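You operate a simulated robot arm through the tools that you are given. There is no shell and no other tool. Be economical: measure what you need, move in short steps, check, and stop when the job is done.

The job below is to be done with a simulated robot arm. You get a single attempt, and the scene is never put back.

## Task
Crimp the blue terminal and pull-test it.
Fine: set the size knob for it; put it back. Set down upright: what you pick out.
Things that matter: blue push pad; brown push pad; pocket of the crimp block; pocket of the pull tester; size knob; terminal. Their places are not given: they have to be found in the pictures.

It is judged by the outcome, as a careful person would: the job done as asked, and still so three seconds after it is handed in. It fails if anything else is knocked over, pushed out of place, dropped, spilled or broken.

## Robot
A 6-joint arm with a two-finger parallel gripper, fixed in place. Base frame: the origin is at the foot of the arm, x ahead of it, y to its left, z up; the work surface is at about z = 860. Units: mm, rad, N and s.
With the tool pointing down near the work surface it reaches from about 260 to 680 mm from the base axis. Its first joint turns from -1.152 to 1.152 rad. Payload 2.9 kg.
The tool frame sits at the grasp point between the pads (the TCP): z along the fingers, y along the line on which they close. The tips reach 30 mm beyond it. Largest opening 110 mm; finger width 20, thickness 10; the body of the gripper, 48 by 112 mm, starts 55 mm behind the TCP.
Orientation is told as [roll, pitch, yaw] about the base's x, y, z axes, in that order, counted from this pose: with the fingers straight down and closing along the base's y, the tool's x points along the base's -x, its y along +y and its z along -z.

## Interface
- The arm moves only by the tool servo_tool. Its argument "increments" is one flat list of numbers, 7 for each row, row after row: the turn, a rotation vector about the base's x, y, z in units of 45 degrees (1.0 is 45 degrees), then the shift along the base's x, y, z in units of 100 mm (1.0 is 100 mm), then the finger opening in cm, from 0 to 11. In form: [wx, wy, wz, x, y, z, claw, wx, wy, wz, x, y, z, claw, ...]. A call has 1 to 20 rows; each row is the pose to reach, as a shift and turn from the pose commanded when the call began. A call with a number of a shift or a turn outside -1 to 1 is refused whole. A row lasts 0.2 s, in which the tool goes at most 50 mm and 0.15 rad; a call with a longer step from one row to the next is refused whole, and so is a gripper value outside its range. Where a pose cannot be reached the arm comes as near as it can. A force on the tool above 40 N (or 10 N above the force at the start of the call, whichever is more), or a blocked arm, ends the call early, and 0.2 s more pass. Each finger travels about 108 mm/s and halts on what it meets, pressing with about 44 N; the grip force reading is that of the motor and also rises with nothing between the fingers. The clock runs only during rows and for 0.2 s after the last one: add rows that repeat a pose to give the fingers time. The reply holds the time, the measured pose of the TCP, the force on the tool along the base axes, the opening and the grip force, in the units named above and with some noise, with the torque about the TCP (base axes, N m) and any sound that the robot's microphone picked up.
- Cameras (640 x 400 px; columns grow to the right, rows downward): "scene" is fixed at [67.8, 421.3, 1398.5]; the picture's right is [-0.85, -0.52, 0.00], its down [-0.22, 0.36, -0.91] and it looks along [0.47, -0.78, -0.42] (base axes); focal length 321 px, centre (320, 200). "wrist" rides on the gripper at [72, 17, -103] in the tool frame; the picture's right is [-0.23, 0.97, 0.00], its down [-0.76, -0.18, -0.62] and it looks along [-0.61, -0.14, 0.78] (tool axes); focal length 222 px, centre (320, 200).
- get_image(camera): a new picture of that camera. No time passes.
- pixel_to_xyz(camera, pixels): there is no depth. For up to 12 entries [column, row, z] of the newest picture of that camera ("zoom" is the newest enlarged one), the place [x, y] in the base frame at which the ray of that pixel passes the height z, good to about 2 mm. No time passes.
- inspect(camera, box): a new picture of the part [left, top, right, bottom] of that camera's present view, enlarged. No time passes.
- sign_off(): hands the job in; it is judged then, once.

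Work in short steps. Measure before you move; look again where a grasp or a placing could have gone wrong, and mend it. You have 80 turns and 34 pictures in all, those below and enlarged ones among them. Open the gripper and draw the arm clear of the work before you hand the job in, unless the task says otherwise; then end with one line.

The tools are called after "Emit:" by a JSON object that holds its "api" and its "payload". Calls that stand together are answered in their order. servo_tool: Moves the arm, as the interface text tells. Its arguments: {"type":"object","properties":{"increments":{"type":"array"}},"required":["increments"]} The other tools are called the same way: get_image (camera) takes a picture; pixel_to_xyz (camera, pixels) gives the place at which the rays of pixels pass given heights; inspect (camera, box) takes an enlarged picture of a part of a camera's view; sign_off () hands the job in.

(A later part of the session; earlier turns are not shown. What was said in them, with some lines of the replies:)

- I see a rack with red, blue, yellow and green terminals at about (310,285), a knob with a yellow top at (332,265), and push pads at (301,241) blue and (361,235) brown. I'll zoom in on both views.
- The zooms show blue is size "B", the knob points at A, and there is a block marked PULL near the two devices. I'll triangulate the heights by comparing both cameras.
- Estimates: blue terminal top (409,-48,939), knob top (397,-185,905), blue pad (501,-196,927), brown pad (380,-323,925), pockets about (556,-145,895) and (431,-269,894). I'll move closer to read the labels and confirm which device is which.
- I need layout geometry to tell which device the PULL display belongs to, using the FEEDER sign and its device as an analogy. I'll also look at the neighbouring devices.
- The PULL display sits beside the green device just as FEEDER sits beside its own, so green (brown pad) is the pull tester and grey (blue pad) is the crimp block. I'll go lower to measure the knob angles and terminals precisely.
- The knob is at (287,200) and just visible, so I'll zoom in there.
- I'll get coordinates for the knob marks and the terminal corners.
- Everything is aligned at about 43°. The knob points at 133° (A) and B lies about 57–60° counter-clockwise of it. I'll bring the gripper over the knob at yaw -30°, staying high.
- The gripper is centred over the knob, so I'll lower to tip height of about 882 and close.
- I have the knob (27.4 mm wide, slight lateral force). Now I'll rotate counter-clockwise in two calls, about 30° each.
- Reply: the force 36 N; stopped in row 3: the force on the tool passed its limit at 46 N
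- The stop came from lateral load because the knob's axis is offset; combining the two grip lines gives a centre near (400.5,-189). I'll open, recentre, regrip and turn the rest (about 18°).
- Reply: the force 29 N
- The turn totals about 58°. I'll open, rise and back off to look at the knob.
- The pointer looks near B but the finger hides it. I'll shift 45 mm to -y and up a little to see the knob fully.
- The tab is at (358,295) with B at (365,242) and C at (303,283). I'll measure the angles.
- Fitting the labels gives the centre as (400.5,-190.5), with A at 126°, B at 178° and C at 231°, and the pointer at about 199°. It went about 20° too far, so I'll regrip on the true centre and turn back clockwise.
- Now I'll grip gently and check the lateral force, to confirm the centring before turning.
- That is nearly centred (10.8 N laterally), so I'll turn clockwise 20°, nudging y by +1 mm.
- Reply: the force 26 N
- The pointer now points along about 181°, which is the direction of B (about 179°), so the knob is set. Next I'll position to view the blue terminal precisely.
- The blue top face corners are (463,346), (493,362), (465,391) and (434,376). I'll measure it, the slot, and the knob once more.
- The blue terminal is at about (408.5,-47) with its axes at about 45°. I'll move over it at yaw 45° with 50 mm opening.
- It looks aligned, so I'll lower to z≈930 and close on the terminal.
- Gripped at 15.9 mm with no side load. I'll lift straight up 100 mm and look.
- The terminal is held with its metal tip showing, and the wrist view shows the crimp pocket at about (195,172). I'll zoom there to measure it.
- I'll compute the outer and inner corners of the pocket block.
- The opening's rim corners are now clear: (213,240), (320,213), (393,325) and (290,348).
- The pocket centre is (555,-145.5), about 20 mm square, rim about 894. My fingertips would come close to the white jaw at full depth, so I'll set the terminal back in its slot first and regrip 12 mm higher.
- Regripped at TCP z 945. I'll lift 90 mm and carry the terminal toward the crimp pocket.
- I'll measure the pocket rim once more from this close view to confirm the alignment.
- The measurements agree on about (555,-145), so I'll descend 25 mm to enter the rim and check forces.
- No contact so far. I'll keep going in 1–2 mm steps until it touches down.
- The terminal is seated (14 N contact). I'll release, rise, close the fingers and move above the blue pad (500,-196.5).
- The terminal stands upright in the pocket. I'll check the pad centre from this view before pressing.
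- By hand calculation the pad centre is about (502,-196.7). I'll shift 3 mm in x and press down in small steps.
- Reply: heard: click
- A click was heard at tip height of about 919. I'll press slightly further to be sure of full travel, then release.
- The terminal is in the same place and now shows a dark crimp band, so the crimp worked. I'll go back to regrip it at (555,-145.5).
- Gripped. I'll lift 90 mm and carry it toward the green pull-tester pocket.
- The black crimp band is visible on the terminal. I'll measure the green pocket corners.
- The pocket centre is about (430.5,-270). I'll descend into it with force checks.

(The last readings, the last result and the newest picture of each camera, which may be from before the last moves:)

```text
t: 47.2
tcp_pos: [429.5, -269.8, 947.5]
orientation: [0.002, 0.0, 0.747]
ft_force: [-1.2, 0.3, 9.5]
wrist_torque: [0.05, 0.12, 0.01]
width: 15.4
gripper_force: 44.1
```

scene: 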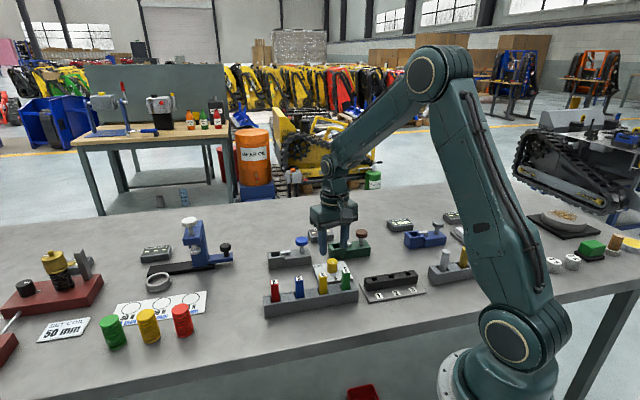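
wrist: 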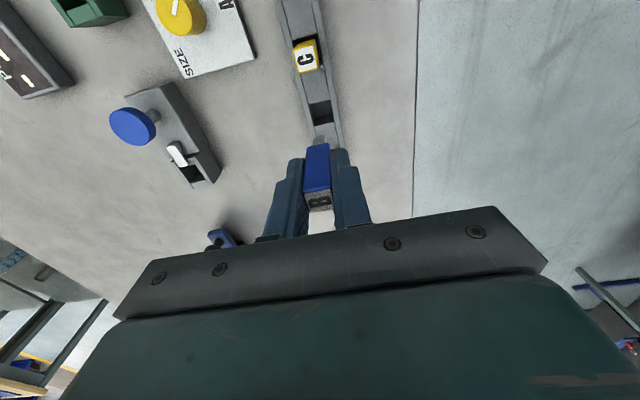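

Seated with 9.5 N of contact. I'll release, rise, close and go above the brown pad at about (378,-321.5).

Emit:
{"api": "servo_tool", "payload": {"increments": [0, 0, 0, 0, 0, 0.02, 2.2, 0, 0, 0, 0, 0, 0.02, 3, 0, 0, 0, 0, 0, 0.02, 3, 0, 0, 0, 0, 0, 0.3, 3, 0, 0, 0, 0, 0, 0.6, 3, 0, 0, 0, -0.26, -0.25, 0.6, 1, 0, 0, 0, -0.52, -0.515, 0.6, 0.2, 0, 0, 0, -0.52, -0.515, 0.6, 0]}}

Emit:
{"api": "inspect", "payload": {"camera": "wrist", "box": [220, 90, 420, 220]}}

Emit:
{"api": "pixel_to_xyz", "payload": {"camera": "zoom", "pixels": [[311, 150, 925], [250, 152, 925], [372, 152, 925]]}}

```text
t: 49.0
tcp_pos: [378.3, -321.6, 1008.2]
orientation: [0.003, 0.001, 0.745]
ft_force: [0.0, -0.3, -0.5]
wrist_torque: [0.0, 0.0, -0.03]
width: 0.3
gripper_force: 37.5
```

```text
3.08 times, centred on (320, 155) of wrist
```

zoom: 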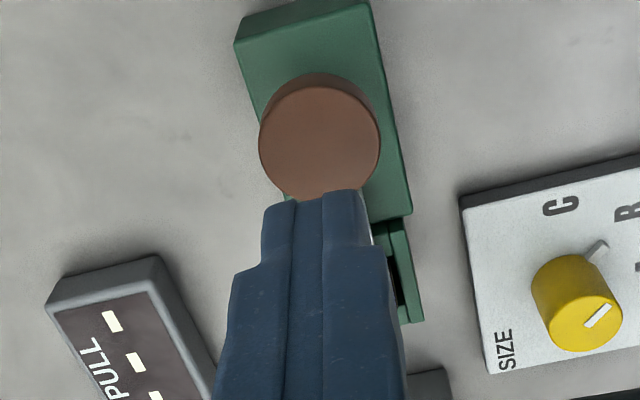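

```text
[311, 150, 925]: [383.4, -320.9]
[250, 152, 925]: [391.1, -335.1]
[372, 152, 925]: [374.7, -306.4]
```

The pad centre is at about (380.5,-320), so I'll shift slightly and press until a click.

Emit:
{"api": "servo_tool", "payload": {"increments": [0, 0, 0, 0.02, 0.015, -0.2, 0, 0, 0, 0, 0.02, 0.015, -0.45, 0, 0, 0, 0, 0.02, 0.015, -0.51, 0, 0, 0, 0, 0.02, 0.015, -0.55, 0, 0, 0, 0, 0.02, 0.015, -0.59, 0, 0, 0, 0, 0.02, 0.015, -0.59, 0]}}

```text
t: 50.4
tcp_pos: [379.5, -319.6, 948.4]
orientation: [0.002, 0.001, 0.747]
ft_force: [-2.4, -0.7, 4.8]
wrist_torque: [-0.03, 0.04, -0.05]
width: 0.0
gripper_force: 37.9
heard: click
```

A click was heard. I'll press slightly further, hold, release and check the PULL display.

Emit:
{"api": "servo_tool", "payload": {"increments": [0, 0, 0, 0, 0, -0.02, 0, 0, 0, 0, 0, 0, -0.04, 0, 0, 0, 0, 0, 0, -0.04, 0, 0, 0, 0, 0, 0, 0.2, 0, 0, 0, 0, 0, 0, 0.6, 0, 0, 0, 0, 0, 0, 0.6, 0]}}

Emit:
{"api": "inspect", "payload": {"camera": "scene", "box": [270, 200, 390, 290]}}

```text
t: 51.8
tcp_pos: [379.8, -320.3, 1007.1]
orientation: [0.004, 0.0, 0.746]
ft_force: [-0.8, 0.0, 0.2]
wrist_torque: [-0.02, -0.02, 0.01]
width: 0.0
gripper_force: 37.2
```

```text
4.44 times, centred on (330, 245) of scene
```

zoom: 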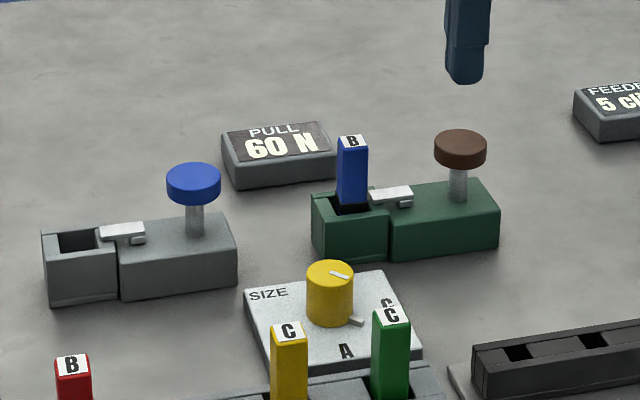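

The display reads 60 N, so the pull test is recorded. I'll regrip the terminal in the green pocket.

Emit:
{"api": "servo_tool", "payload": {"increments": [0, 0, 0, 0.25, 0.25, 0, 3, 0, 0, 0, 0.5, 0.5, 0, 3, 0, 0, 0, 0.5, 0.5, -0.2, 3, 0, 0, 0, 0.5, 0.5, -0.4, 3, 0, 0, 0, 0.5, 0.5, -0.59, 3, 0, 0, 0, 0.5, 0.5, -0.59, 3, 0, 0, 0, 0.5, 0.5, -0.59, 1.8, 0, 0, 0, 0.5, 0.5, -0.59, 1.2, 0, 0, 0, 0.5, 0.5, -0.59, 1.2]}}

```text
t: 53.8
tcp_pos: [430.1, -271.2, 949.1]
orientation: [0.003, 0.0, 0.747]
ft_force: [0.2, -0.9, -0.6]
wrist_torque: [0.02, 0.0, 0.01]
width: 15.3
gripper_force: 43.9
```

Gripped. I'll lift and carry it back toward the rack slot at (408.5,-47.8).

Emit:
{"api": "servo_tool", "payload": {"increments": [0, 0, 0, 0, 0, 0.2, 1.2, 0, 0, 0, 0, 0, 0.6, 1.2, 0, 0, 0, 0, 0, 1.0, 1.2, 0, 0, 0, 0, 0.4, 1.0, 1.2, 0, 0, 0.02, -0.05, 0.8, 1.0, 1.2, 0, 0, 0.046, -0.1, 1.0, 1.0, 1.2, 0, 0, 0.046, -0.1, 1.0, 1.0, 1.2]}}

Emit:
{"api": "servo_tool", "payload": {"increments": [0, 0, 0, -0.05, 0.4, 0, 1.2, 0, 0, 0, -0.1, 0.8, 0, 1.2, 0, 0, 0, -0.116, 1.0, 0, 1.2, 0, 0, 0, -0.116, 1.0, 0, 1.2]}}

```text
t: 55.4
tcp_pos: [421.3, -170.5, 1049.2]
orientation: [0.002, -0.001, 0.785]
ft_force: [-0.5, 0.0, -0.4]
wrist_torque: [0.0, 0.01, 0.02]
width: 15.5
gripper_force: 44.0
```

```text
t: 56.4
tcp_pos: [409.3, -70.6, 1048.6]
orientation: [0.004, 0.0, 0.783]
ft_force: [-0.1, -0.1, -0.6]
wrist_torque: [0.01, -0.01, 0.01]
width: 15.5
gripper_force: 44.0
```

I'll do the final alignment over the slot, lower to about 990, and check with the wrist camera.

Emit:
{"api": "servo_tool", "payload": {"increments": [0, 0, 0, -0.007, 0.225, 0, 1.2, 0, 0, 0, -0.007, 0.225, -0.3, 1.2, 0, 0, 0, -0.007, 0.225, -0.58, 1.2, 0, 0, 0, -0.007, 0.225, -0.58, 1.2]}}

Emit:
{"api": "inspect", "payload": {"camera": "wrist", "box": [240, 60, 400, 220]}}

```text
t: 57.4
tcp_pos: [407.7, -47.6, 990.1]
orientation: [0.004, 0.001, 0.783]
ft_force: [-0.1, 0.5, 0.0]
wrist_torque: [-0.05, 0.02, 0.01]
width: 15.5
gripper_force: 44.0
```

```text
2.50 times, centred on (320, 140) of wrist
```

zoom: 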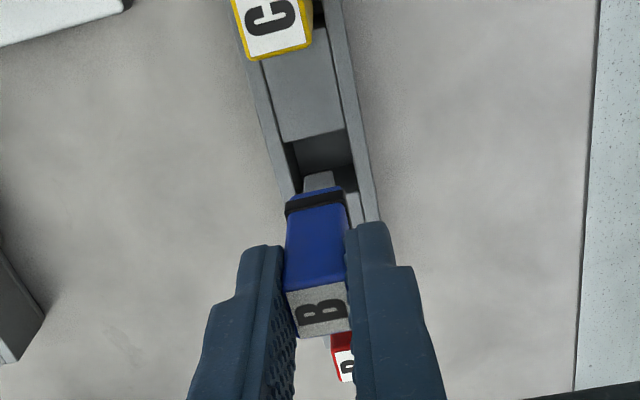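

The slot is visible below the tip, so I'll check its edges.

Emit:
{"api": "pixel_to_xyz", "payload": {"camera": "zoom", "pixels": [[283, 143, 888], [345, 129, 888], [358, 191, 888], [299, 203, 888]]}}

```text
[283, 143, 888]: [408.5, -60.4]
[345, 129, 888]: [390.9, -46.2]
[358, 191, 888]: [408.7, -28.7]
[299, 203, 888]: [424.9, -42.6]
```

The slot centre is near (408.3,-45.5), within tolerance of the earlier successful insertion at (408,-48). I'll shift 0.8 mm and lower.

Emit:
{"api": "servo_tool", "payload": {"increments": [0, 0, 0, 0.005, 0.008, -0.1, 1.2, 0, 0, 0, 0.005, 0.008, -0.2, 1.2, 0, 0, 0, 0.005, 0.008, -0.3, 1.2, 0, 0, 0, 0.005, 0.008, -0.37, 1.2, 0, 0, 0, 0.005, 0.008, -0.37, 1.2]}}

Emit:
{"api": "servo_tool", "payload": {"increments": [0, 0, 0, 0, 0, -0.02, 1.2, 0, 0, 0, 0, 0, -0.04, 1.2, 0, 0, 0, 0, 0, -0.055, 1.2, 0, 0, 0, 0, 0, -0.055, 1.2]}}

```text
t: 58.6
tcp_pos: [407.8, -46.6, 954.0]
orientation: [0.005, -0.001, 0.784]
ft_force: [-0.2, 0.3, 0.2]
wrist_torque: [0.01, 0.01, -0.04]
width: 15.4
gripper_force: 43.9
```

```text
t: 59.6
tcp_pos: [408.2, -46.9, 949.2]
orientation: [0.004, -0.003, 0.784]
ft_force: [-3.2, 0.4, 14.8]
wrist_torque: [-0.02, 0.3, 0.01]
width: 15.8
gripper_force: 44.5
```

Contact at 949.2 matches the seated height (regripped at 949.1), so it's on the slot floor. I'll release, rise straight up and back off.

Emit:
{"api": "servo_tool", "payload": {"increments": [0, 0, 0, 0, 0, 0.01, 2.2, 0, 0, 0, 0, 0, 0.01, 3, 0, 0, 0, 0, 0, 0.01, 3, 0, 0, 0, 0, 0, 0.3, 3, 0, 0, 0, 0, 0, 0.7, 4, 0, 0, 0, 0, 0, 1.0, 5, 0, 0, 0, -0.4, 0.0, 1.0, 5, 0, 0, 0, -0.8, 0, 1.0, 5, 0, 0, 0, -0.8, 0, 1.0, 5]}}

Emit:
{"api": "inspect", "payload": {"camera": "scene", "box": [240, 205, 420, 325]}}

```text
t: 61.6
tcp_pos: [328.1, -47.2, 1049.2]
orientation: [0.004, 0.001, 0.783]
ft_force: [0.6, 0.4, 0.2]
wrist_torque: [0.0, 0.01, -0.03]
width: 50.2
gripper_force: 0.1
```

```text
3.33 times, centred on (330, 265) of scene
```

zoom: 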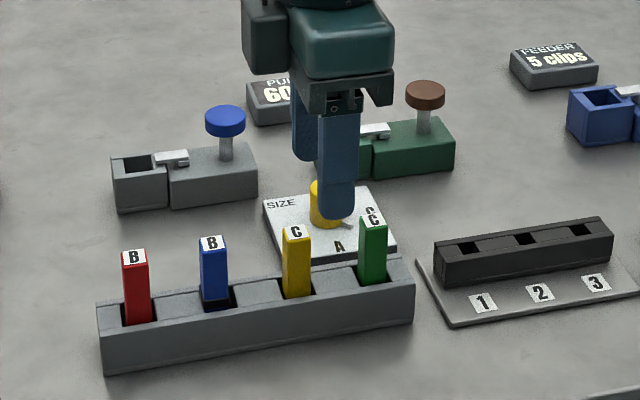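

The blue terminal stands upright in its slot and everything else is in place. I'll raise the arm clear.

Emit:
{"api": "servo_tool", "payload": {"increments": [0, 0, 0, 0, 0, 0.4, 5, 0, 0, 0, 0, 0, 0.8, 5, 0, 0, 0, 0, 0, 1.0, 5, 0, 0, 0, 0, 0, 1.0, 5]}}

Emit:
{"api": "sign_off", "payload": {}}

```text
t: 62.6
tcp_pos: [329.5, -48.5, 1148.1]
orientation: [0.003, 0.0, 0.784]
ft_force: [-0.2, 0.5, 0.2]
wrist_torque: [-0.03, 0.0, -0.02]
width: 50.3
gripper_force: 0.0
```

```text
The job is handed in.
```

The blue terminal was crimped with the size knob at B, pull-tested (the display read 60 N), and put back upright in its rack slot; the job is handed in.
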